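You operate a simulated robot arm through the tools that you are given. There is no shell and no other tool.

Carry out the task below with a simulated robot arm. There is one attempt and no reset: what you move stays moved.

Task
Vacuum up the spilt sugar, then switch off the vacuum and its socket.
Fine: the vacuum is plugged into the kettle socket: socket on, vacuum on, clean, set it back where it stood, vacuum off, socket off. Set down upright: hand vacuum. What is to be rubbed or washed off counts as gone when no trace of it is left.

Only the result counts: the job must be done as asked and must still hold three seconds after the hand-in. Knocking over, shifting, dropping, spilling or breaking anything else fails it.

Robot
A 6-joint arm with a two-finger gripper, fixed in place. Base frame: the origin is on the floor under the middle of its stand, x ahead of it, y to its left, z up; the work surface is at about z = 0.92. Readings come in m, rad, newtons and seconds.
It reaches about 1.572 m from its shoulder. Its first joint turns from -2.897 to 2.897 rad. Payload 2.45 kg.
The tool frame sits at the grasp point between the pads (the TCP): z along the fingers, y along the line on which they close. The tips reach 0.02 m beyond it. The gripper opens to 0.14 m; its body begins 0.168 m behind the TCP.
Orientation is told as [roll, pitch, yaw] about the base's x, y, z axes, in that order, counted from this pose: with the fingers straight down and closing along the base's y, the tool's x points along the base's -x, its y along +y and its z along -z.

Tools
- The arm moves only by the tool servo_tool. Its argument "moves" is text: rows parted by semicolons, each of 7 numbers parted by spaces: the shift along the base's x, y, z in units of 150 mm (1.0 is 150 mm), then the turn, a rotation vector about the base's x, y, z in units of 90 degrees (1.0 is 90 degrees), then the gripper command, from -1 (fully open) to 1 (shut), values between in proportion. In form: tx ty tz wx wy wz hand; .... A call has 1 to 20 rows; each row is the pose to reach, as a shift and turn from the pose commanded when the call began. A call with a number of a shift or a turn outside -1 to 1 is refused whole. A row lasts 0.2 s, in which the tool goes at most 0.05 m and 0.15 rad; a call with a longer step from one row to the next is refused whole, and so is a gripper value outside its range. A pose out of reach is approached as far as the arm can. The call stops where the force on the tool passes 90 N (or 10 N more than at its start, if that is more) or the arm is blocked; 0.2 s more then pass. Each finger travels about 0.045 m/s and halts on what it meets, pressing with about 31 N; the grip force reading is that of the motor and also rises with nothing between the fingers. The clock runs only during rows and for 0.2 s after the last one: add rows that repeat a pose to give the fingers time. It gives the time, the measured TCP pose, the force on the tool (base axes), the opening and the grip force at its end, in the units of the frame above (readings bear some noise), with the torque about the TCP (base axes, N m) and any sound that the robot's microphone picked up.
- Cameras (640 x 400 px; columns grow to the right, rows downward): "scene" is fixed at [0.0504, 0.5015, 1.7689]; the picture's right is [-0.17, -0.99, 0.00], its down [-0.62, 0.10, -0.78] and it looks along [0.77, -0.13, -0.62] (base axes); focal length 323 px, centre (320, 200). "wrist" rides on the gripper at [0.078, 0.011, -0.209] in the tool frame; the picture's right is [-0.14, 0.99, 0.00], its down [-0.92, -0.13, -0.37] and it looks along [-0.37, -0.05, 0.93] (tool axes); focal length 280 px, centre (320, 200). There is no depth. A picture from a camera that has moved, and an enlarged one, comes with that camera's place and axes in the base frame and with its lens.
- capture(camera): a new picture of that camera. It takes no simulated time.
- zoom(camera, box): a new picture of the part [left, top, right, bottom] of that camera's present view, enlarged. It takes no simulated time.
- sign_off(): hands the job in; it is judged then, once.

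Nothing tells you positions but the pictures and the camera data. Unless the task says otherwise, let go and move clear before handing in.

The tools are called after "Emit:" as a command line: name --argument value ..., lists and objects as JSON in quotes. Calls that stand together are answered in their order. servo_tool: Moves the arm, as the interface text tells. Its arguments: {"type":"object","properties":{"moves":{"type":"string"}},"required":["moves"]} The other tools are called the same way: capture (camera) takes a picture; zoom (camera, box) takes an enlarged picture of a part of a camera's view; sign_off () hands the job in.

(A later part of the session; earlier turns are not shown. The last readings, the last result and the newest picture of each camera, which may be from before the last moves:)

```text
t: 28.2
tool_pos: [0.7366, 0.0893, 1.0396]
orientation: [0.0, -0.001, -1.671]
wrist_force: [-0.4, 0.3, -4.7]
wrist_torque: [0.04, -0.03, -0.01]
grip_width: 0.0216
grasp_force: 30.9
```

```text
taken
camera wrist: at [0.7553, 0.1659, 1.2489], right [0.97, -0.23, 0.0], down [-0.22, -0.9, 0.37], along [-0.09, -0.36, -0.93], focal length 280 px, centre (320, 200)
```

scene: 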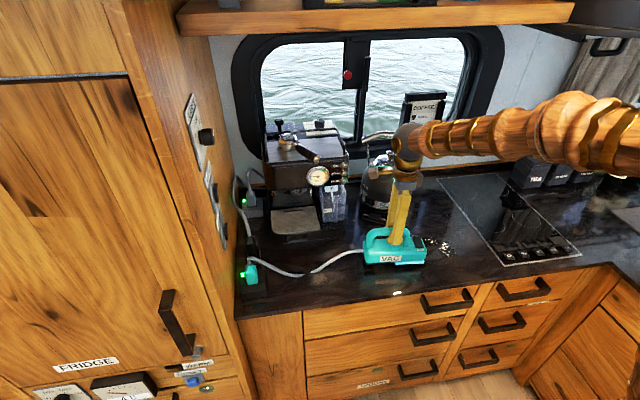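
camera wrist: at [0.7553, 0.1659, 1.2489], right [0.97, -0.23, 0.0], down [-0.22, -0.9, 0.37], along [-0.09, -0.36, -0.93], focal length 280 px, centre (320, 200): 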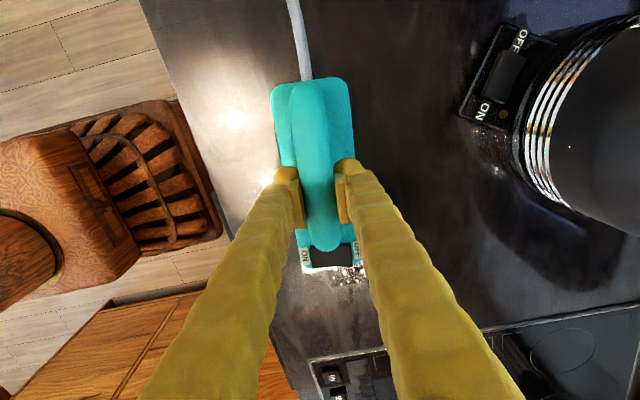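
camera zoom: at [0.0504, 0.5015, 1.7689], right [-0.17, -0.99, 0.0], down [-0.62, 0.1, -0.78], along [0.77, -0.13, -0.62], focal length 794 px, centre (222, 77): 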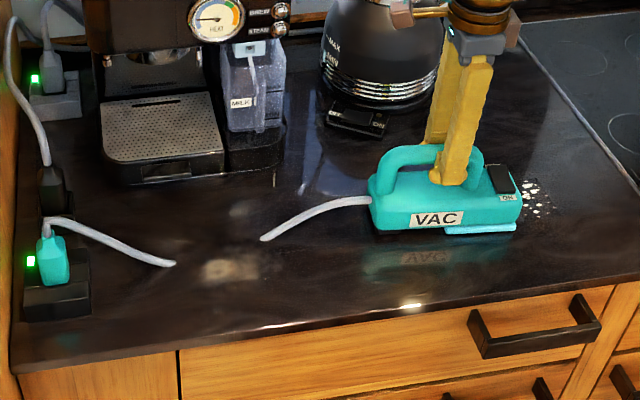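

The vacuum is still on, with its nozzle just before the sugar. I'll lower it to skim the counter and sweep forward slowly.

Emit:
servo_tool --moves "0 0 -0.007 0 0 0 1; 0 -0.08 -0.007 0 0 0 1; 0 -0.16 -0.007 0 0 0 1; 0 -0.24 -0.007 0 0 0 1; 0 -0.32 -0.007 0 0 0 1; 0 -0.4 -0.007 0 0 0 1; 0 -0.48 -0.007 0 0 0 1; 0 -0.56 -0.007 0 0 0 1; 0 -0.64 -0.007 0 0 0 1; 0 -0.72 -0.007 0 0 0 1; 0 -0.8 -0.007 0 0 0 1; 0 -0.87 -0.007 0 0 0 1"

Emit:
capture --camera "scene"

Emit:
zoom --camera "scene" --box '[360, 190, 520, 290]'

Emit:
capture --camera "wrist"

```text
t: 30.8
tool_pos: [0.7358, -0.0418, 1.0367]
orientation: [0.0, -0.001, -1.669]
wrist_force: [-0.5, -0.4, -5.1]
wrist_torque: [0.04, -0.04, -0.04]
grip_width: 0.0215
grasp_force: 31.6
```

```text
taken
```

scene: 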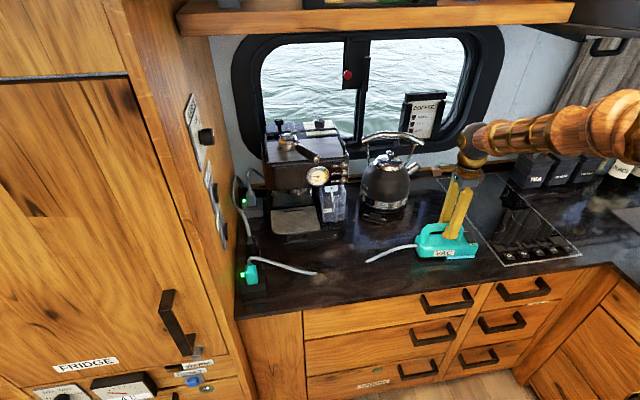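

```text
4.00 times, centred on (440, 240) of scene
camera zoom: at [0.0504, 0.5015, 1.7689], right [-0.17, -0.99, 0.0], down [-0.62, 0.1, -0.78], along [0.77, -0.13, -0.62], focal length 1290 px, centre (-160, 40)
```

zoom: 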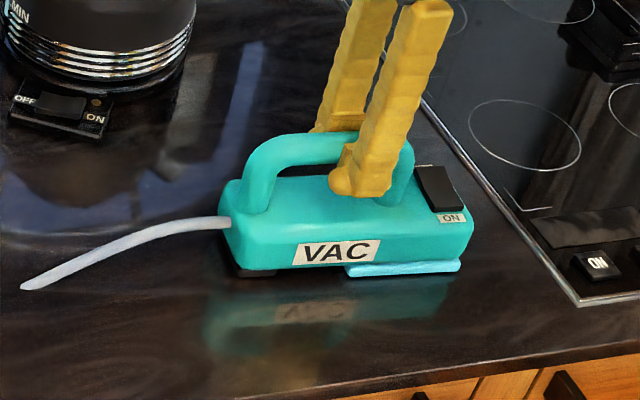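

```text
taken
camera wrist: at [0.7556, 0.036, 1.2473], right [0.97, -0.23, 0.0], down [-0.22, -0.9, 0.37], along [-0.09, -0.36, -0.93], focal length 280 px, centre (320, 200)
```

wrist: 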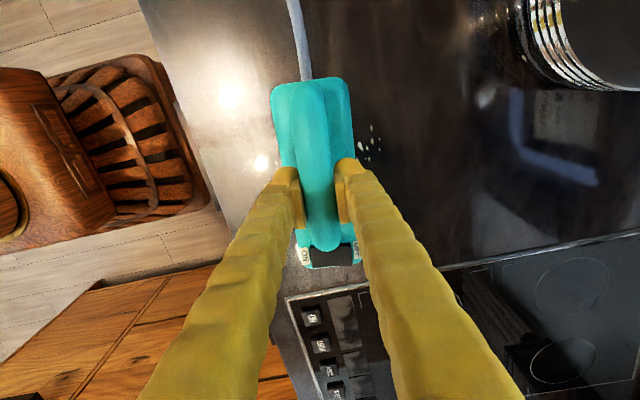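

Most of the sugar is gone; some grains remain on the +x side. I'll zigzag across with parallel passes further from me.

Emit:
servo_tool --moves "0.1 0 0 0 0 0 1; 0.2 0 0 0 0 0 1; 0.2 0.11 0 0 0 0 1; 0.2 0.22 0 0 0 0 1; 0.2 0.33 0 0 0 0 1; 0.2 0.44 0 0 0 0 1; 0.2 0.55 0 0 0 0 1; 0.2 0.66 0 0 0 0 1; 0.2 0.77 0 0 0 0 1; 0.2 0.87 0 0 0 0 1; 0.3 0.87 0 0 0 0 1; 0.4 0.87 0 0 0 0 1; 0.4 0.76 0 0 0 0 1; 0.4 0.65 0 0 0 0 1; 0.4 0.54 0 0 0 0 1; 0.4 0.43 0 0 0 0 1; 0.4 0.32 0 0 0 0 1; 0.4 0.21 0 0 0 0 1; 0.4 0.1 0 0 0 0 1; 0.4 0 0 0 0 0 1"

Emit:
capture --camera "wrist"

Emit:
zoom --camera "scene" --box '[360, 170, 520, 270]'

```text
t: 35.0
tool_pos: [0.7951, -0.0413, 1.0371]
orientation: [0.0, 0.002, -1.668]
wrist_force: [0.1, 0.1, -4.8]
wrist_torque: [0.06, -0.02, 0.0]
grip_width: 0.0216
grasp_force: 30.9
```

```text
taken
camera wrist: at [0.8147, 0.0363, 1.247], right [0.97, -0.23, 0.0], down [-0.22, -0.9, 0.37], along [-0.09, -0.36, -0.93], focal length 280 px, centre (320, 200)
```

wrist: 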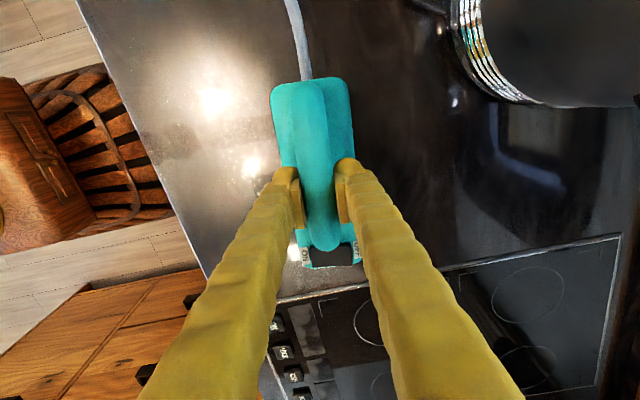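

```text
4.00 times, centred on (440, 220) of scene
camera zoom: at [0.0504, 0.5015, 1.7689], right [-0.17, -0.99, 0.0], down [-0.62, 0.1, -0.78], along [0.77, -0.13, -0.62], focal length 1290 px, centre (-160, 120)
```

zoom: 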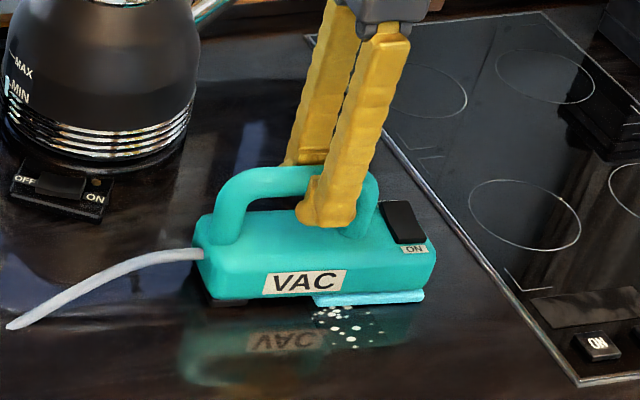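

Some grains remain near (0.74, -0.07). I'll pull the vacuum back to see the whole patch.

Emit:
servo_tool --moves "0 0.15 0 0 0 0 1; 0 0.3 0 0 0 0 1; 0 0.45 0 0 0 0 1; 0 0.6 0 0 0 0 1; 0 0.75 0 0 0 0 1; 0 0.9 0 0 0 0 1"

Emit:
zoom --camera "scene" --box '[390, 210, 490, 272]'

Emit:
zoom --camera "scene" --box '[330, 170, 490, 270]'

Emit:
capture --camera "wrist"

```text
t: 36.4
tool_pos: [0.7958, 0.0938, 1.0384]
orientation: [0.0, 0.002, -1.67]
wrist_force: [0.2, 0.8, -6.0]
wrist_torque: [0.02, -0.03, -0.01]
grip_width: 0.0217
grasp_force: 30.7
```

```text
6.40 times, centred on (440, 241) of scene
camera zoom: at [0.0504, 0.5015, 1.7689], right [-0.17, -0.99, 0.0], down [-0.62, 0.1, -0.78], along [0.77, -0.13, -0.62], focal length 2065 px, centre (-448, -62)
```

zoom: 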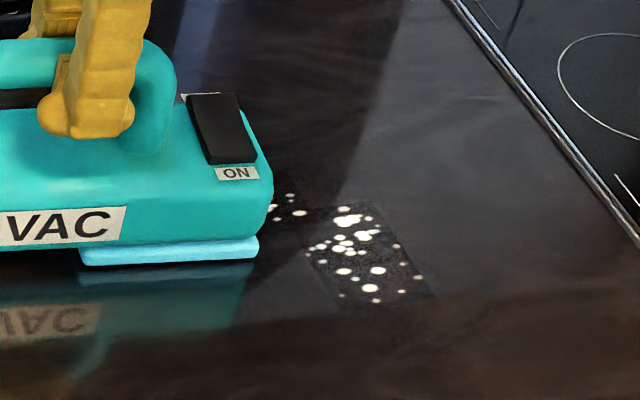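

```text
4.00 times, centred on (410, 220) of scene
camera zoom: at [0.0504, 0.5015, 1.7689], right [-0.17, -0.99, 0.0], down [-0.62, 0.1, -0.78], along [0.77, -0.13, -0.62], focal length 1290 px, centre (-40, 120)
```

zoom: 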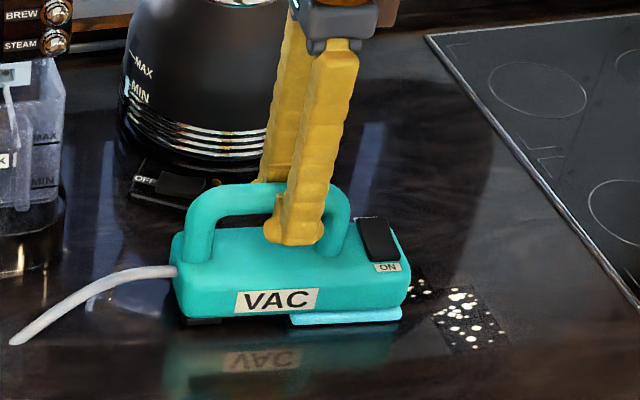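

```text
taken
camera wrist: at [0.815, 0.171, 1.2476], right [0.97, -0.23, 0.0], down [-0.22, -0.9, 0.37], along [-0.09, -0.36, -0.93], focal length 280 px, centre (320, 200)
```

wrist: 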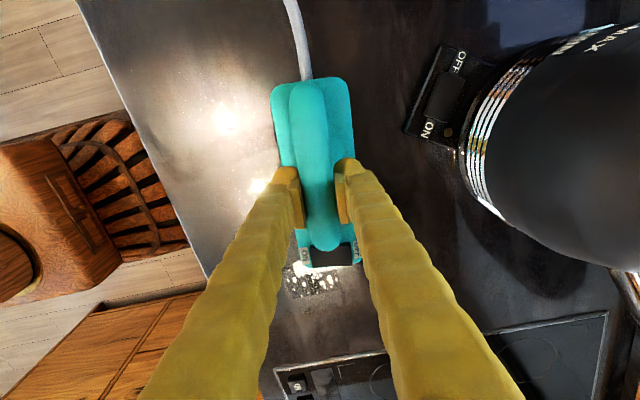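

The sugar is unchanged, and the full weight still hangs on the arm, so the nozzle is hovering a few mm too high. I'll lower it until it rests on the counter.

Emit:
servo_tool --moves "0 0 -0.007 0 0 0 1; 0 0 -0.013 0 0 0 1; 0 0 -0.02 0 0 0 1; 0 0 -0.02 0 0 0 1"

Emit:
zoom --camera "scene" --box '[390, 210, 490, 272]'

```text
t: 37.4
tool_pos: [0.7952, 0.0955, 1.0362]
orientation: [0.004, 0.0, -1.668]
wrist_force: [-3.1, 9.7, 27.9]
wrist_torque: [0.01, -0.01, -0.03]
grip_width: 0.0217
grasp_force: 30.9
```

```text
6.40 times, centred on (440, 241) of scene
camera zoom: at [0.0504, 0.5015, 1.7689], right [-0.17, -0.99, 0.0], down [-0.62, 0.1, -0.78], along [0.77, -0.13, -0.62], focal length 2065 px, centre (-448, -62)
```

zoom: 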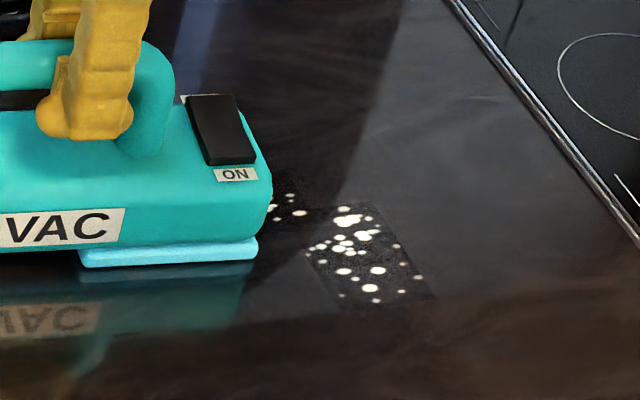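

Now it rests on the counter, pressed a bit hard. I'll ease off about 1 mm and sweep in light contact.

Emit:
servo_tool --moves "0 0 0.007 0 0 0 1; 0 -0.07 0.007 0 0 0 1; 0 -0.14 0.007 0 0 0 1; 0 -0.21 0.007 0 0 0 1; 0 -0.28 0.007 0 0 0 1; 0 -0.35 0.007 0 0 0 1; 0 -0.42 0.007 0 0 0 1; 0 -0.49 0.007 0 0 0 1; 0 -0.56 0.007 0 0 0 1; 0 -0.63 0.007 0 0 0 1; 0 -0.7 0.007 0 0 0 1"

Emit:
zoom --camera "scene" --box '[390, 200, 490, 262]'

Emit:
capture --camera "wrist"

```text
t: 39.8
tool_pos: [0.7971, -0.0108, 1.0355]
orientation: [-0.001, 0.0, -1.67]
wrist_force: [0.9, 0.8, -5.5]
wrist_torque: [0.08, 0.01, 0.01]
grip_width: 0.0216
grasp_force: 30.6
```

```text
6.40 times, centred on (440, 231) of scene
camera zoom: at [0.0504, 0.5015, 1.7689], right [-0.17, -0.99, 0.0], down [-0.62, 0.1, -0.78], along [0.77, -0.13, -0.62], focal length 2065 px, centre (-448, 2)
```

zoom: 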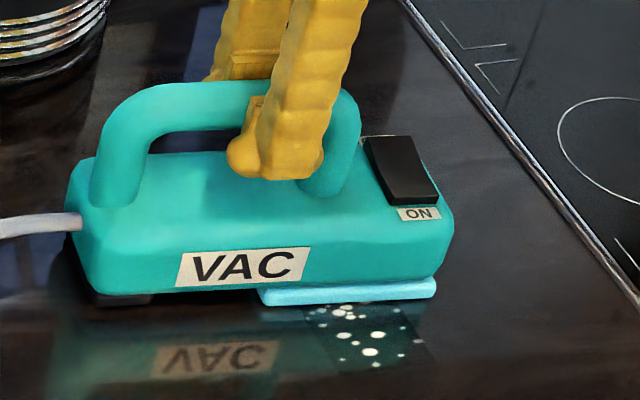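

```text
taken
camera wrist: at [0.816, 0.0659, 1.2461], right [0.97, -0.23, 0.0], down [-0.22, -0.9, 0.37], along [-0.09, -0.36, -0.93], focal length 280 px, centre (320, 200)
```

wrist: 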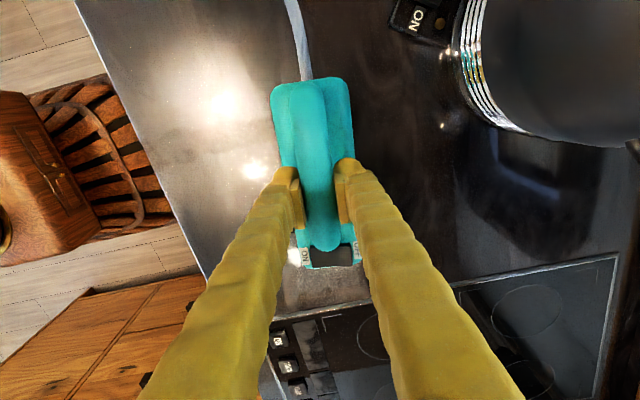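

Emit:
servo_tool --moves "0 0 -0.003 0 0 0 1; 0 0 -0.003 0 0 0 1"

Emit:
servo_tool --moves "0 0 -0.002 0 0 0 1; 0 0 -0.002 0 0 0 1"

```text
t: 40.4
tool_pos: [0.7976, -0.0114, 1.0359]
orientation: [0.001, 0.0, -1.669]
wrist_force: [-2.2, 2.6, 9.7]
wrist_torque: [0.02, -0.01, 0.0]
grip_width: 0.0217
grasp_force: 31.4
```

```text
t: 41.0
tool_pos: [0.7975, -0.0102, 1.0354]
orientation: [0.003, -0.001, -1.67]
wrist_force: [-2.1, 5.9, 29.5]
wrist_torque: [-0.02, 0.0, -0.01]
grip_width: 0.0219
grasp_force: 31.2
```

Light contact now. I'll sweep while touching and then look.

Emit:
servo_tool --moves "0 -0.05 0.001 0 0 0 1; 0 -0.1 0.001 0 0 0 1; 0 -0.15 0.001 0 0 0 1; 0 -0.2 0.001 0 0 0 1; 0 -0.25 0.001 0 0 0 1; 0 -0.3 0.001 0 0 0 1; -0.07 -0.3 0.001 0 0 0 1; -0.14 -0.3 0.001 0 0 0 1; -0.21 -0.3 0.001 0 0 0 1; -0.28 -0.3 0.001 0 0 0 1; -0.35 -0.3 0.001 0 0 0 1; -0.35 -0.25 0.001 0 0 0 1; -0.35 -0.15 0.001 0 0 0 1; -0.35 -0.05 0.001 0 0 0 1; -0.35 0.05 0.001 0 0 0 1; -0.35 0.15 0.001 0 0 0 1; -0.35 0.25 0.001 0 0 0 1; -0.35 0.35 0.001 0 0 0 1; -0.35 0.45 0.001 0 0 0 1; -0.35 0.55 0.001 0 0 0 1"

Emit:
zoom --camera "scene" --box '[380, 205, 490, 275]'

Emit:
capture --camera "wrist"

```text
t: 45.2
tool_pos: [0.7423, 0.0719, 1.0346]
orientation: [-0.001, -0.001, -1.668]
wrist_force: [0.0, -0.2, -4.6]
wrist_torque: [0.1, 0.12, -0.01]
grip_width: 0.0214
grasp_force: 31.4
```

```text
5.71 times, centred on (435, 240) of scene
camera zoom: at [0.0504, 0.5015, 1.7689], right [-0.17, -0.99, 0.0], down [-0.62, 0.1, -0.78], along [0.77, -0.13, -0.62], focal length 1843 px, centre (-337, -29)
```

zoom: 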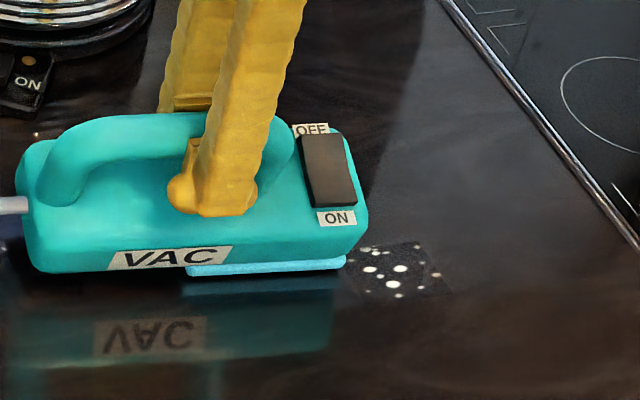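

```text
taken
camera wrist: at [0.7614, 0.1482, 1.2447], right [0.97, -0.23, 0.0], down [-0.22, -0.9, 0.37], along [-0.09, -0.36, -0.93], focal length 280 px, centre (320, 200)
```

wrist: 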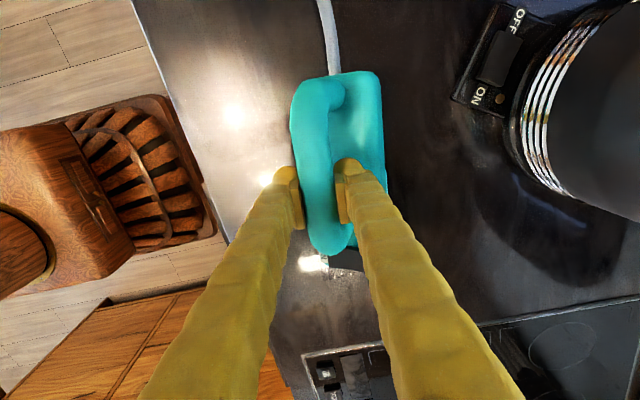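

Contact works: part of the sugar is gone. But dragging sideways rolled the vacuum about its handle, so I'll inspect the tilt before correcting it.

Emit:
zoom --camera "scene" --box '[370, 200, 470, 270]'

Emit:
zoom --camera "wrist" --box '[260, 50, 420, 290]'

```text
5.71 times, centred on (420, 235) of scene
camera zoom: at [0.0504, 0.5015, 1.7689], right [-0.17, -0.99, 0.0], down [-0.62, 0.1, -0.78], along [0.77, -0.13, -0.62], focal length 1843 px, centre (-251, 0)
```

zoom: 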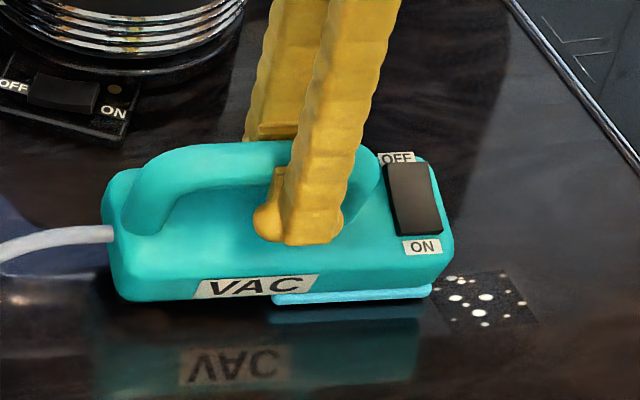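

```text
1.67 times, centred on (340, 170) of wrist
camera zoom: at [0.7614, 0.1482, 1.2447], right [0.97, -0.23, 0.0], down [-0.22, -0.9, 0.37], along [-0.09, -0.36, -0.93], focal length 467 px, centre (287, 250)
```

zoom: 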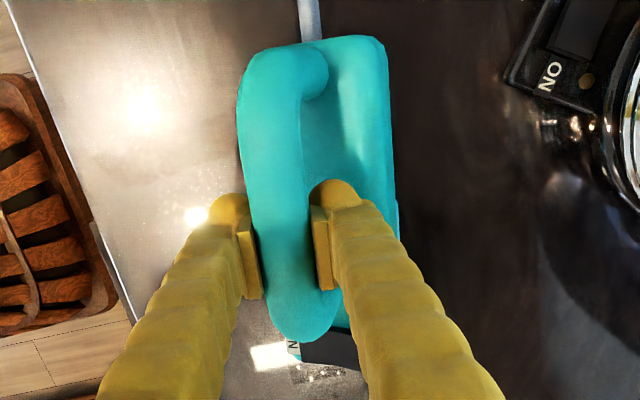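

It's rolled about 20° with its bottom towards +x. I'll roll it back by pressing lightly and moving the handle +x along the reverse arc.

Emit:
servo_tool --moves "0 0 -0.005 0 0 0 1; 0.03 0 -0.005 0 0 0 1; 0.06 0 -0.005 0 0 0 1; 0.09 0 -0.006 0 0 0 1"

Emit:
zoom --camera "scene" --box '[370, 200, 470, 270]'

Emit:
zoom --camera "wrist" --box '[260, 50, 420, 290]'

```text
t: 46.2
tool_pos: [0.7576, 0.0714, 1.0342]
orientation: [0.0, 0.001, -1.669]
wrist_force: [-0.4, 0.1, -5.0]
wrist_torque: [0.04, 0.13, -0.01]
grip_width: 0.0215
grasp_force: 31.0
```

```text
5.71 times, centred on (420, 235) of scene
camera zoom: at [0.0504, 0.5015, 1.7689], right [-0.17, -0.99, 0.0], down [-0.62, 0.1, -0.78], along [0.77, -0.13, -0.62], focal length 1843 px, centre (-251, 0)
```

zoom: 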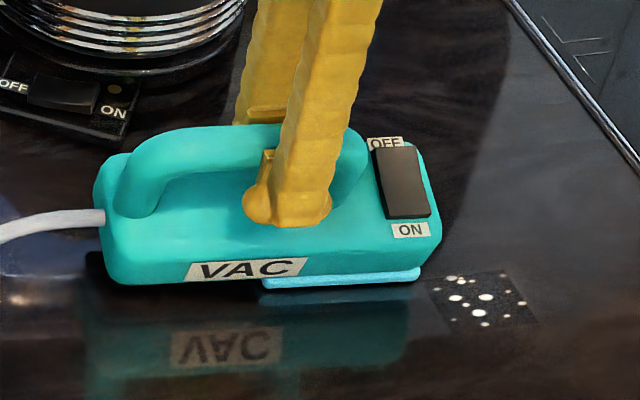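

```text
1.67 times, centred on (340, 170) of wrist
camera zoom: at [0.7761, 0.1485, 1.2442], right [0.97, -0.23, 0.0], down [-0.22, -0.9, 0.37], along [-0.09, -0.36, -0.93], focal length 467 px, centre (287, 250)
```

zoom: 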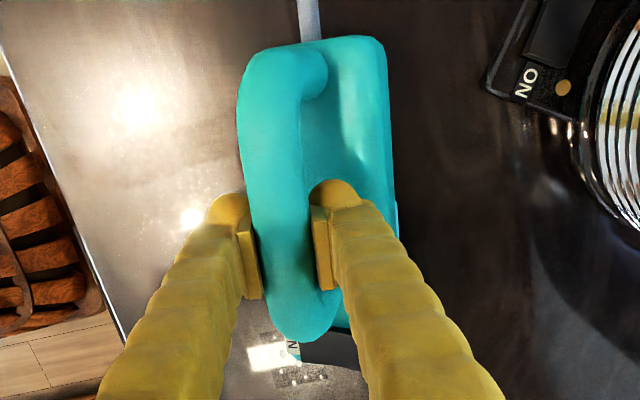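

Emit:
servo_tool --moves "0 0 -0.006 0 0 0 1; 0 0 -0.012 0 0 0 1; 0 0 -0.012 0 0 0 1"

Emit:
servo_tool --moves "0 0 -0.005 0 0 0 1; 0 0 -0.005 0 0 0 1"

```text
t: 47.0
tool_pos: [0.7587, 0.0725, 1.0329]
orientation: [0.0, -0.002, -1.668]
wrist_force: [0.6, 2.0, 33.0]
wrist_torque: [-0.22, -0.02, -0.02]
grip_width: 0.0215
grasp_force: 30.7
```

```text
t: 47.6
tool_pos: [0.758, 0.0726, 1.0309]
orientation: [0.0, 0.0, -1.668]
wrist_force: [1.4, 5.0, 33.6]
wrist_torque: [-0.02, 0.0, 0.01]
grip_width: 0.0217
grasp_force: 30.7
```

Emit:
servo_tool --moves "0.03 0 -0.003 0 0 0 1; 0.06 0 -0.006 0 0 0 1; 0.09 0 -0.01 0 0 0 1; 0.12 0 -0.014 0 0 0 1"

Emit:
zoom --camera "wrist" --box '[260, 50, 420, 290]'

Emit:
zoom --camera "scene" --box '[370, 200, 470, 270]'

```text
t: 48.6
tool_pos: [0.7746, 0.071, 1.0277]
orientation: [-0.002, -0.002, -1.667]
wrist_force: [1.4, -7.1, 13.1]
wrist_torque: [0.11, 0.15, 0.01]
grip_width: 0.0216
grasp_force: 31.2
```

```text
1.67 times, centred on (340, 170) of wrist
camera zoom: at [0.7949, 0.1482, 1.2385], right [0.97, -0.23, 0.0], down [-0.22, -0.9, 0.37], along [-0.09, -0.36, -0.93], focal length 467 px, centre (287, 250)
```

zoom: 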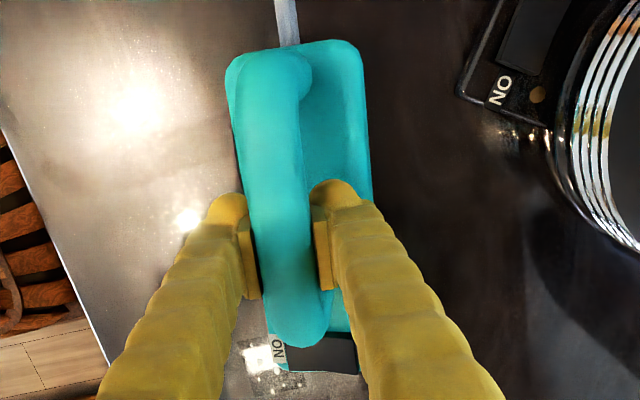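

```text
5.71 times, centred on (420, 235) of scene
camera zoom: at [0.0504, 0.5015, 1.7689], right [-0.17, -0.99, 0.0], down [-0.62, 0.1, -0.78], along [0.77, -0.13, -0.62], focal length 1843 px, centre (-251, 0)
```

zoom: 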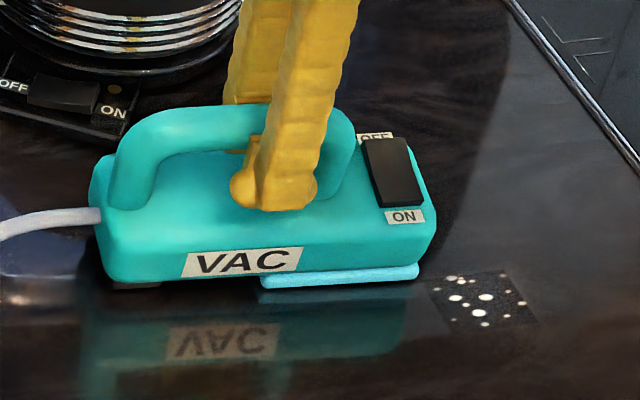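

The roll is undoing itself. I'll continue a little further.

Emit:
servo_tool --moves "0 0 -0.005 0 0 0 1; 0.03 0 -0.008 0 0 0 1; 0.06 0 -0.011 0 0 0 1; 0.09 0 -0.013 0 0 0 1"

Emit:
zoom --camera "wrist" --box '[260, 50, 420, 290]'

Emit:
zoom --camera "scene" --box '[370, 200, 470, 270]'

```text
t: 49.6
tool_pos: [0.7897, 0.0718, 1.0278]
orientation: [0.0, 0.001, -1.669]
wrist_force: [-0.1, -0.1, -5.7]
wrist_torque: [0.04, 0.04, -0.02]
grip_width: 0.0215
grasp_force: 30.9
```

```text
1.67 times, centred on (340, 170) of wrist
camera zoom: at [0.8083, 0.149, 1.2375], right [0.97, -0.23, 0.0], down [-0.22, -0.9, 0.37], along [-0.09, -0.36, -0.93], focal length 467 px, centre (287, 250)
```

zoom: 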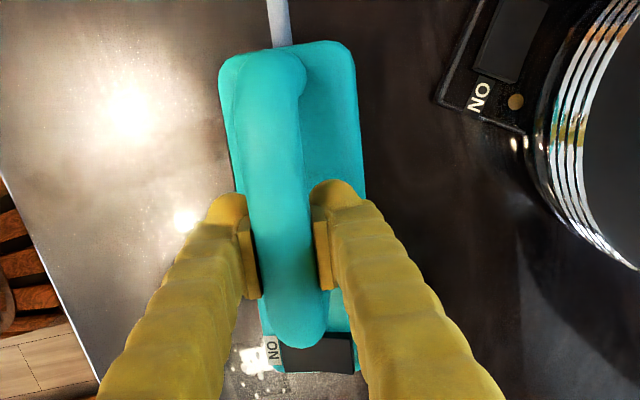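

```text
5.71 times, centred on (420, 235) of scene
camera zoom: at [0.0504, 0.5015, 1.7689], right [-0.17, -0.99, 0.0], down [-0.62, 0.1, -0.78], along [0.77, -0.13, -0.62], focal length 1843 px, centre (-251, 0)
```

zoom: 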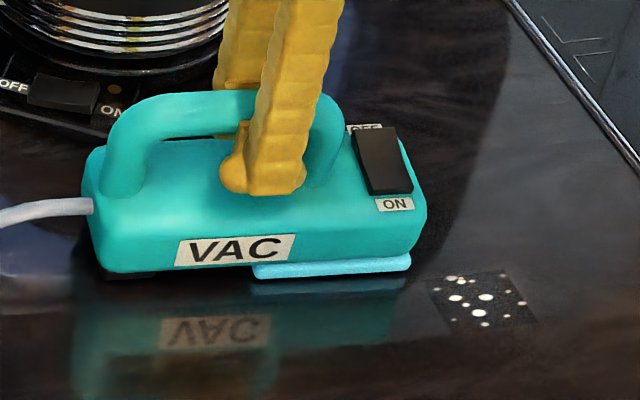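

Nearly level. I'll press straight down gently so the flat base squares itself on the counter.

Emit:
servo_tool --moves "0 0 -0.006 0 0 0 1; 0 0 -0.012 0 0 0 1; 0 0 -0.012 0 0 0 1"

Emit:
servo_tool --moves "0 0 -0.006 0 0 0 1; 0 0 -0.012 0 0 0 1; 0 0 -0.012 0 0 0 1"

Emit:
zoom --camera "wrist" --box '[260, 50, 420, 290]'

Emit:
zoom --camera "scene" --box '[370, 200, 470, 270]'

```text
t: 50.4
tool_pos: [0.7893, 0.0713, 1.0257]
orientation: [0.004, -0.001, -1.668]
wrist_force: [7.3, 6.4, 29.9]
wrist_torque: [0.37, 0.05, -0.04]
grip_width: 0.0217
grasp_force: 31.1
```

```text
t: 51.2
tool_pos: [0.788, 0.0708, 1.0239]
orientation: [0.0, -0.001, -1.668]
wrist_force: [6.2, -4.2, 34.2]
wrist_torque: [0.04, 0.11, -0.04]
grip_width: 0.0212
grasp_force: 30.9
```

```text
1.67 times, centred on (340, 170) of wrist
camera zoom: at [0.8075, 0.1484, 1.2346], right [0.97, -0.23, 0.0], down [-0.22, -0.9, 0.37], along [-0.09, -0.36, -0.93], focal length 467 px, centre (287, 250)
```

zoom: 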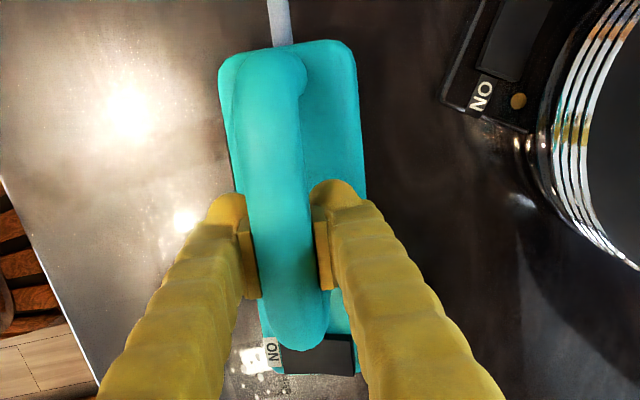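

```text
5.71 times, centred on (420, 235) of scene
camera zoom: at [0.0504, 0.5015, 1.7689], right [-0.17, -0.99, 0.0], down [-0.62, 0.1, -0.78], along [0.77, -0.13, -0.62], focal length 1843 px, centre (-251, 0)
```

zoom: 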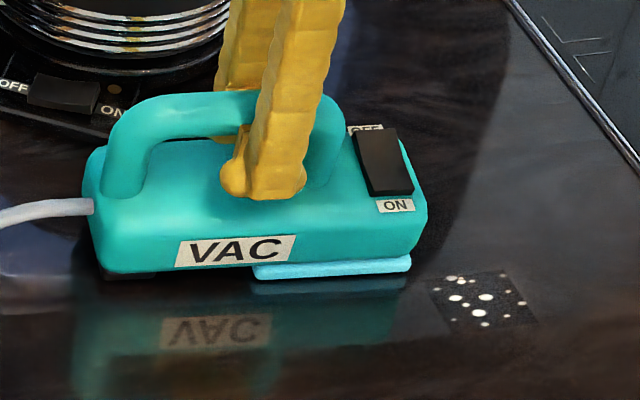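

The bar just slips up in the pads when I press, so I'll set it down here, open a little so it settles flat, and regrip it properly.

Emit:
servo_tool --moves "0 0 0.007 0 0 0 1; 0 0 0.007 0 0 0 0.6; 0 0 0.007 0 0 0 0.3; 0 0 0.007 0 0 0 0.2; 0 0 0.007 0 0 0 0.2; 0 0 0.007 0 0 0 0.2"

Emit:
capture --camera "wrist"

Emit:
zoom --camera "scene" --box '[370, 200, 470, 270]'

```text
t: 52.6
tool_pos: [0.7903, 0.0731, 1.0252]
orientation: [0.001, 0.001, -1.67]
wrist_force: [1.6, -0.1, -0.6]
wrist_torque: [0.0, 0.03, 0.03]
grip_width: 0.0568
grasp_force: 0.5
```

```text
taken
camera wrist: at [0.8079, 0.1494, 1.2354], right [0.97, -0.23, 0.0], down [-0.22, -0.9, 0.37], along [-0.09, -0.36, -0.93], focal length 280 px, centre (320, 200)
```

wrist: 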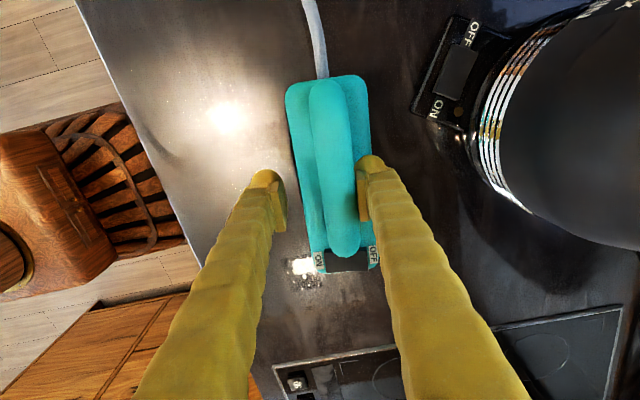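

```text
5.71 times, centred on (420, 235) of scene
camera zoom: at [0.0504, 0.5015, 1.7689], right [-0.17, -0.99, 0.0], down [-0.62, 0.1, -0.78], along [0.77, -0.13, -0.62], focal length 1843 px, centre (-251, 0)
```

zoom: 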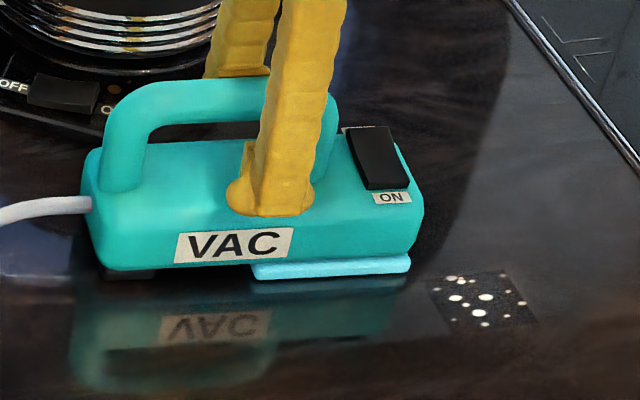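

It has settled upright. I'll widen the fingers, centre on the bar, raise to the proper grip height and close again.

Emit:
servo_tool --moves "0 0 0 0 0 0 0; 0.046 -0.005 0.02 0 0 0 0; 0.093 -0.01 0.05 0 0 0 0; 0.093 -0.01 0.078 0 0 0 0; 0.093 -0.01 0.078 0 0 0 0"

Emit:
capture --camera "wrist"

Emit:
zoom --camera "scene" --box '[360, 190, 470, 270]'

```text
t: 53.8
tool_pos: [0.8025, 0.0696, 1.0367]
orientation: [0.0, -0.001, -1.669]
wrist_force: [0.4, -0.7, -0.2]
wrist_torque: [-0.03, 0.01, -0.01]
grip_width: 0.0699
grasp_force: 0.0
```

```text
taken
camera wrist: at [0.8224, 0.1468, 1.2471], right [0.97, -0.23, 0.0], down [-0.22, -0.9, 0.37], along [-0.09, -0.36, -0.93], focal length 280 px, centre (320, 200)
```

wrist: 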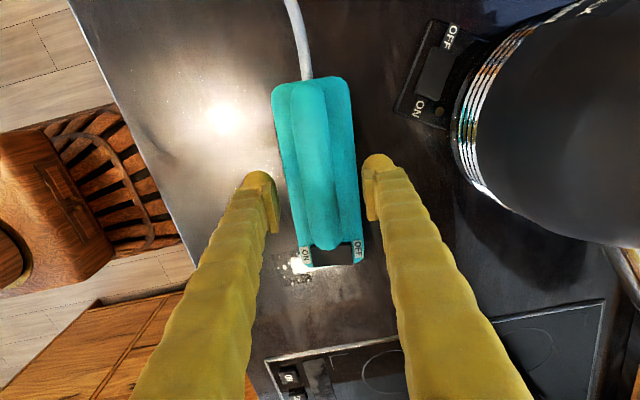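

```text
5.00 times, centred on (415, 230) of scene
camera zoom: at [0.0504, 0.5015, 1.7689], right [-0.17, -0.99, 0.0], down [-0.62, 0.1, -0.78], along [0.77, -0.13, -0.62], focal length 1613 px, centre (-155, 50)
```

zoom: 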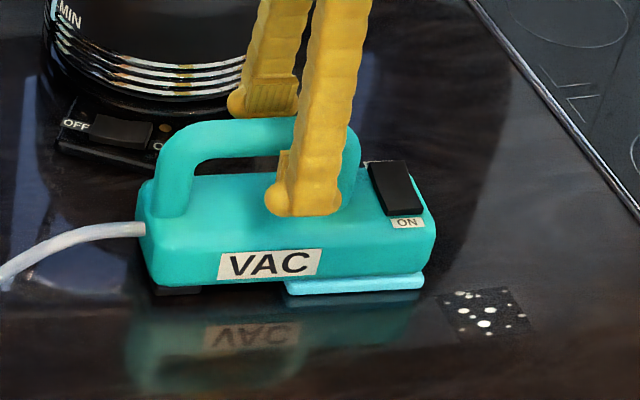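

Now the same relative pose as the first grasp. Closing again, then lifting slightly.

Emit:
servo_tool --moves "0 0 0 0 0 0 0.4; 0 0 0 0 0 0 0.8; 0 0 0 0 0 0 1; 0 0 0 0 0 0 1; 0 0 0 0 0 0 1; 0 0 0 0 0 0 1; 0 0 0.03 0 0 0 1; 0 0 0.07 0 0 0 1; 0 0 0.1 0 0 0 1; 0 0 0.1 0 0 0 1"

Emit:
capture --camera "wrist"

Emit:
zoom --camera "scene" --box '[360, 190, 470, 270]'

```text
t: 56.0
tool_pos: [0.8025, 0.0697, 1.0499]
orientation: [-0.001, 0.0, -1.669]
wrist_force: [-0.1, 0.1, -5.4]
wrist_torque: [0.07, 0.0, -0.01]
grip_width: 0.0215
grasp_force: 31.2
```

```text
taken
camera wrist: at [0.8218, 0.1469, 1.2607], right [0.97, -0.23, 0.0], down [-0.22, -0.9, 0.37], along [-0.09, -0.36, -0.93], focal length 280 px, centre (320, 200)
```

wrist: 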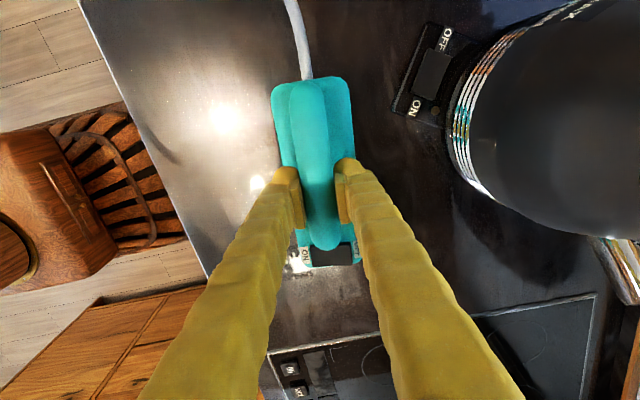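

```text
5.00 times, centred on (415, 230) of scene
camera zoom: at [0.0504, 0.5015, 1.7689], right [-0.17, -0.99, 0.0], down [-0.62, 0.1, -0.78], along [0.77, -0.13, -0.62], focal length 1613 px, centre (-155, 50)
```

zoom: 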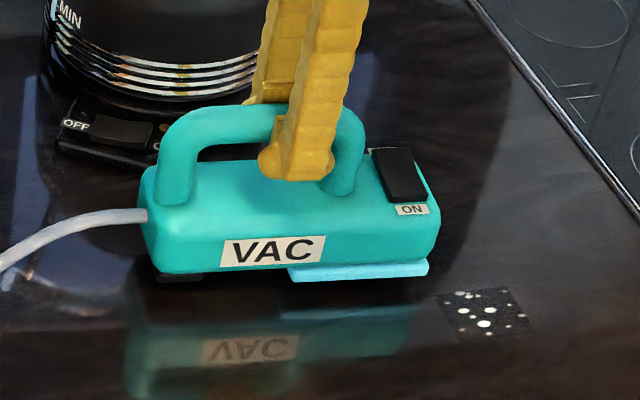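

Regripped squarely. Now I'll carry it lifted over the remaining sugar patch at x≈0.735.

Emit:
servo_tool --moves "-0.1 -0.13 0 0 0 0 1; -0.2 -0.26 0 0 0 0 1; -0.3 -0.4 0 0 0 0 1; -0.4 -0.53 0 0 0 0 1; -0.41 -0.547 0 0 0 0 1; -0.41 -0.547 -0.05 0 0 0 1; -0.41 -0.547 -0.09 0 0 0 1; -0.41 -0.547 -0.1 0 0 0 1"

Emit:
servo_tool --moves "0 0 -0.005 0 0 0 1; 0 0 -0.009 0 0 0 1; 0 0 -0.009 0 0 0 1"

Emit:
zoom --camera "scene" --box '[380, 200, 490, 280]'

```text
t: 57.8
tool_pos: [0.7411, -0.0119, 1.0372]
orientation: [0.002, 0.001, -1.668]
wrist_force: [2.0, 2.9, 7.1]
wrist_torque: [-0.35, 0.27, 0.01]
grip_width: 0.0219
grasp_force: 30.9
```

```text
t: 58.6
tool_pos: [0.7416, -0.0119, 1.0364]
orientation: [0.001, 0.001, -1.668]
wrist_force: [9.8, -9.3, 30.5]
wrist_torque: [0.01, 0.01, -0.01]
grip_width: 0.0216
grasp_force: 30.4
```

```text
5.00 times, centred on (435, 240) of scene
camera zoom: at [0.0504, 0.5015, 1.7689], right [-0.17, -0.99, 0.0], down [-0.62, 0.1, -0.78], along [0.77, -0.13, -0.62], focal length 1613 px, centre (-255, 0)
```

zoom: 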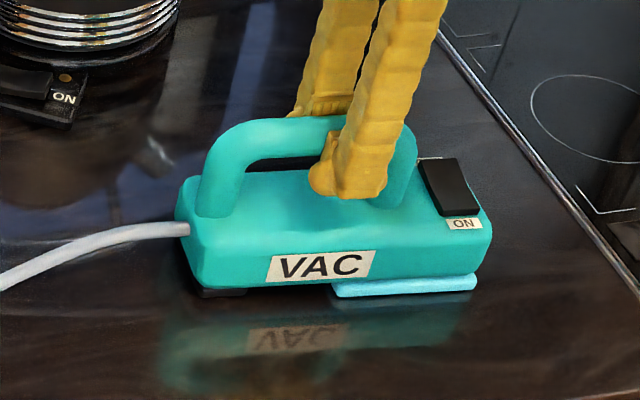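

In contact over the patch. I'll ease slightly and sweep along y only, to avoid rolling it.

Emit:
servo_tool --moves "0 0 0.003 0 0 0 1; 0 -0.05 0.003 0 0 0 1; 0 -0.1 0.003 0 0 0 1; 0 -0.15 0.003 0 0 0 1; 0 -0.2 0.003 0 0 0 1; 0 -0.15 0.003 0 0 0 1; 0 -0.1 0.003 0 0 0 1; 0 -0.05 0.003 0 0 0 1; 0 0 0.003 0 0 0 1; 0 0.05 0.003 0 0 0 1; 0 0.1 0.003 0 0 0 1; 0 0.15 0.003 0 0 0 1; 0 0.2 0.003 0 0 0 1; 0 0.2 0.003 0 0 0 1"

Emit:
zoom --camera "scene" --box '[380, 200, 490, 280]'

Emit:
capture --camera "wrist"

```text
t: 61.6
tool_pos: [0.7418, 0.0183, 1.0355]
orientation: [-0.001, -0.001, -1.666]
wrist_force: [-0.6, -1.8, -1.9]
wrist_torque: [-0.03, 0.02, -0.04]
grip_width: 0.0219
grasp_force: 31.4
```

```text
5.00 times, centred on (435, 240) of scene
camera zoom: at [0.0504, 0.5015, 1.7689], right [-0.17, -0.99, 0.0], down [-0.62, 0.1, -0.78], along [0.77, -0.13, -0.62], focal length 1613 px, centre (-255, 0)
```

zoom: 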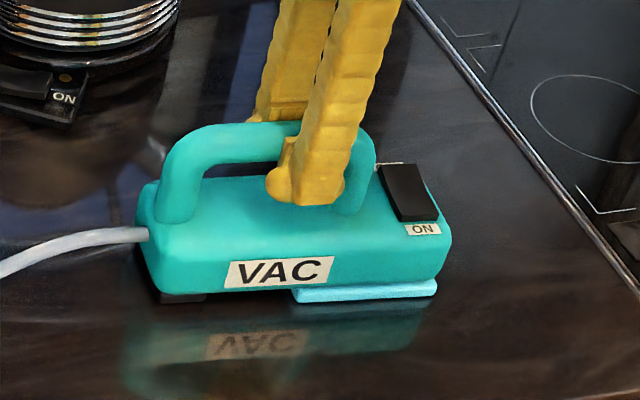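

```text
taken
camera wrist: at [0.7608, 0.0947, 1.245], right [0.97, -0.23, 0.0], down [-0.22, -0.9, 0.37], along [-0.09, -0.36, -0.93], focal length 280 px, centre (320, 200)
```

wrist: 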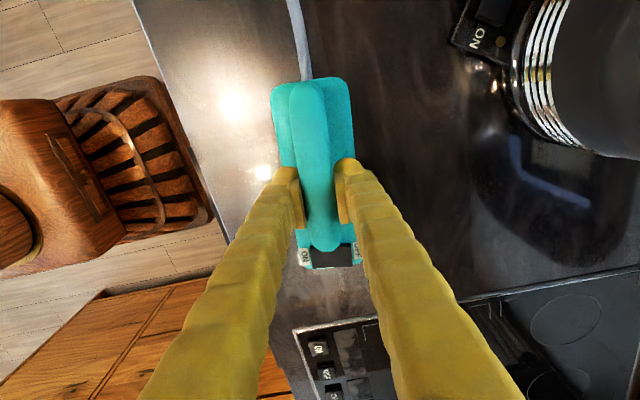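

Looks clean so far. I'll lift and move the vacuum back towards its place to inspect the whole area.

Emit:
servo_tool --moves "0 0 0.04 0 0 0 1; 0 0.05 0.09 0 0 0 1; 0 0.2 0.12 0 0 0 1; 0 0.4 0.12 0 0 0 1; 0 0.6 0.12 0 0 0 1; 0 0.8 0.12 0 0 0 1; 0 1 0.12 0 0 0 1; 0 1 0.12 0 0 0 1"

Emit:
zoom --camera "scene" --box '[390, 210, 490, 272]'

Emit:
capture --camera "wrist"

Emit:
capture --camera "scene"

```text
t: 63.4
tool_pos: [0.7391, 0.1678, 1.0548]
orientation: [-0.001, 0.0, -1.668]
wrist_force: [0.2, 0.6, -4.9]
wrist_torque: [0.04, 0.04, 0.0]
grip_width: 0.0217
grasp_force: 30.7
```

```text
6.40 times, centred on (440, 241) of scene
camera zoom: at [0.0504, 0.5015, 1.7689], right [-0.17, -0.99, 0.0], down [-0.62, 0.1, -0.78], along [0.77, -0.13, -0.62], focal length 2065 px, centre (-448, -62)
```

zoom: 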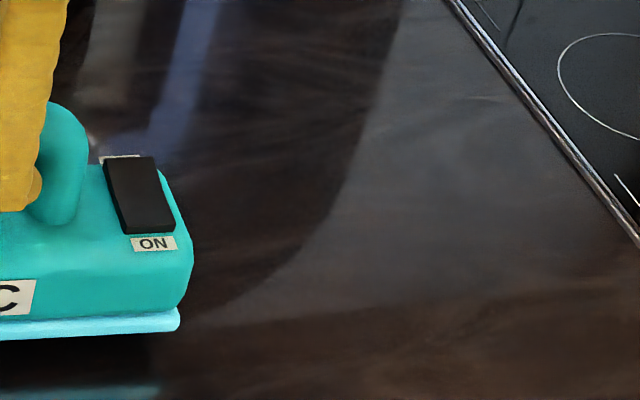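

```text
taken
camera wrist: at [0.7582, 0.2448, 1.2649], right [0.97, -0.23, 0.0], down [-0.22, -0.9, 0.37], along [-0.09, -0.36, -0.93], focal length 280 px, centre (320, 200)
```

wrist: 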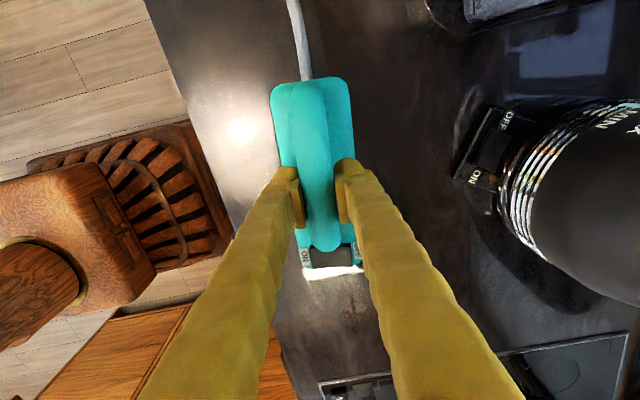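

```text
taken
```

scene: 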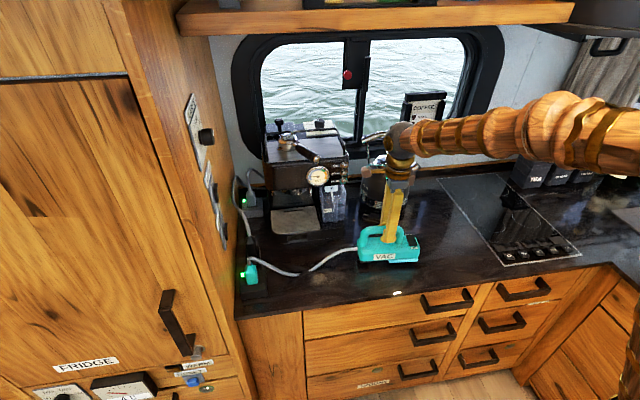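

The counter is clean. Now I'll carry the vacuum back to exactly where it stood and stop just above the surface.

Emit:
servo_tool --moves "-0.02 0.15 0 0 0 0 1; -0.05 0.35 0 0 0 0 1; -0.08 0.55 0 0 0 0 1; -0.093 0.75 0 0 0 0 1; -0.093 0.85 0 0 0 0 1; -0.093 0.897 0 0 0 0 1; -0.093 0.897 -0.05 0 0 0 1; -0.093 0.897 -0.1 0 0 0 1; -0.093 0.897 -0.1 0 0 0 1"

Emit:
zoom --camera "scene" --box '[290, 170, 420, 290]'

Emit:
capture --camera "wrist"

```text
t: 65.4
tool_pos: [0.7276, 0.3037, 1.038]
orientation: [0.0, 0.0, -1.669]
wrist_force: [0.3, 0.6, -5.6]
wrist_torque: [0.03, -0.01, 0.01]
grip_width: 0.0217
grasp_force: 30.7
```

```text
3.33 times, centred on (355, 230) of scene
camera zoom: at [0.0504, 0.5015, 1.7689], right [-0.17, -0.99, 0.0], down [-0.62, 0.1, -0.78], along [0.77, -0.13, -0.62], focal length 1075 px, centre (203, 100)
```

zoom: 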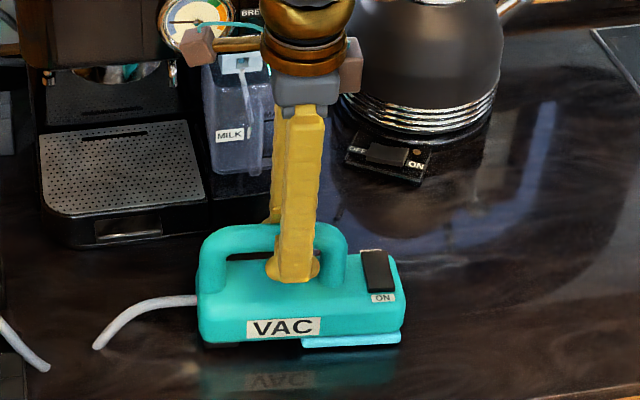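

```text
taken
camera wrist: at [0.7466, 0.38, 1.2486], right [0.97, -0.23, 0.0], down [-0.22, -0.9, 0.37], along [-0.09, -0.36, -0.93], focal length 280 px, centre (320, 200)
```

wrist: 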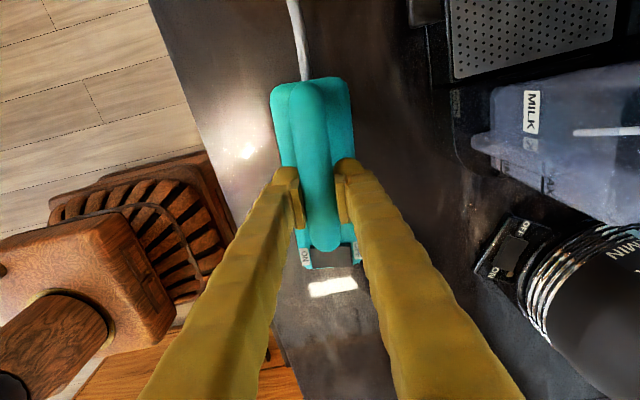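

It matches its original position. I'll lower to contact and open the fingers.

Emit:
servo_tool --moves "0 0 -0.007 0 0 0 1; 0 0 -0.014 0 0 0 1; 0 0 -0.018 0 0 0 1; 0 0 -0.018 0 0 0 1"

Emit:
servo_tool --moves "0 0 0 0 0 0 0.7; 0 0 0 0 0 0 0.4; 0 0 0 0 0 0 0; 0 0 0 0 0 0 -0.3; 0 0 0 0 0 0 -0.3; 0 0 0 0 0 0 -0.3; 0 0 0 0 0 0 -0.3"

Emit:
capture --camera "wrist"

Emit:
zoom --camera "scene" --box '[290, 170, 420, 290]'

```text
t: 66.4
tool_pos: [0.7278, 0.3026, 1.0359]
orientation: [-0.002, 0.0, -1.669]
wrist_force: [-0.3, 0.3, -5.0]
wrist_torque: [0.07, -0.01, -0.02]
grip_width: 0.0216
grasp_force: 30.8
```

```text
t: 68.0
tool_pos: [0.7274, 0.3027, 1.0349]
orientation: [0.001, 0.0, -1.668]
wrist_force: [0.2, 0.3, -0.3]
wrist_torque: [-0.02, 0.02, 0.0]
grip_width: 0.0906
grasp_force: 0.0
```

```text
taken
camera wrist: at [0.7468, 0.38, 1.2458], right [0.97, -0.23, 0.0], down [-0.22, -0.9, 0.37], along [-0.09, -0.36, -0.93], focal length 280 px, centre (320, 200)
```

wrist: 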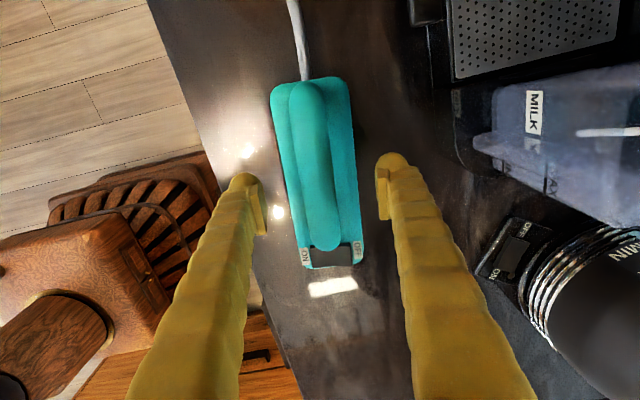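

```text
3.33 times, centred on (355, 230) of scene
camera zoom: at [0.0504, 0.5015, 1.7689], right [-0.17, -0.99, 0.0], down [-0.62, 0.1, -0.78], along [0.77, -0.13, -0.62], focal length 1075 px, centre (203, 100)
```

zoom: 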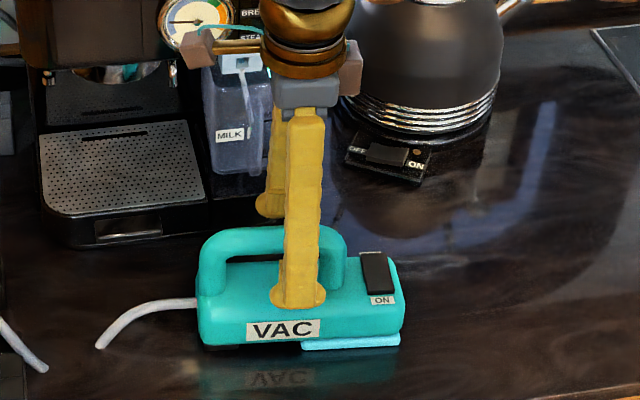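

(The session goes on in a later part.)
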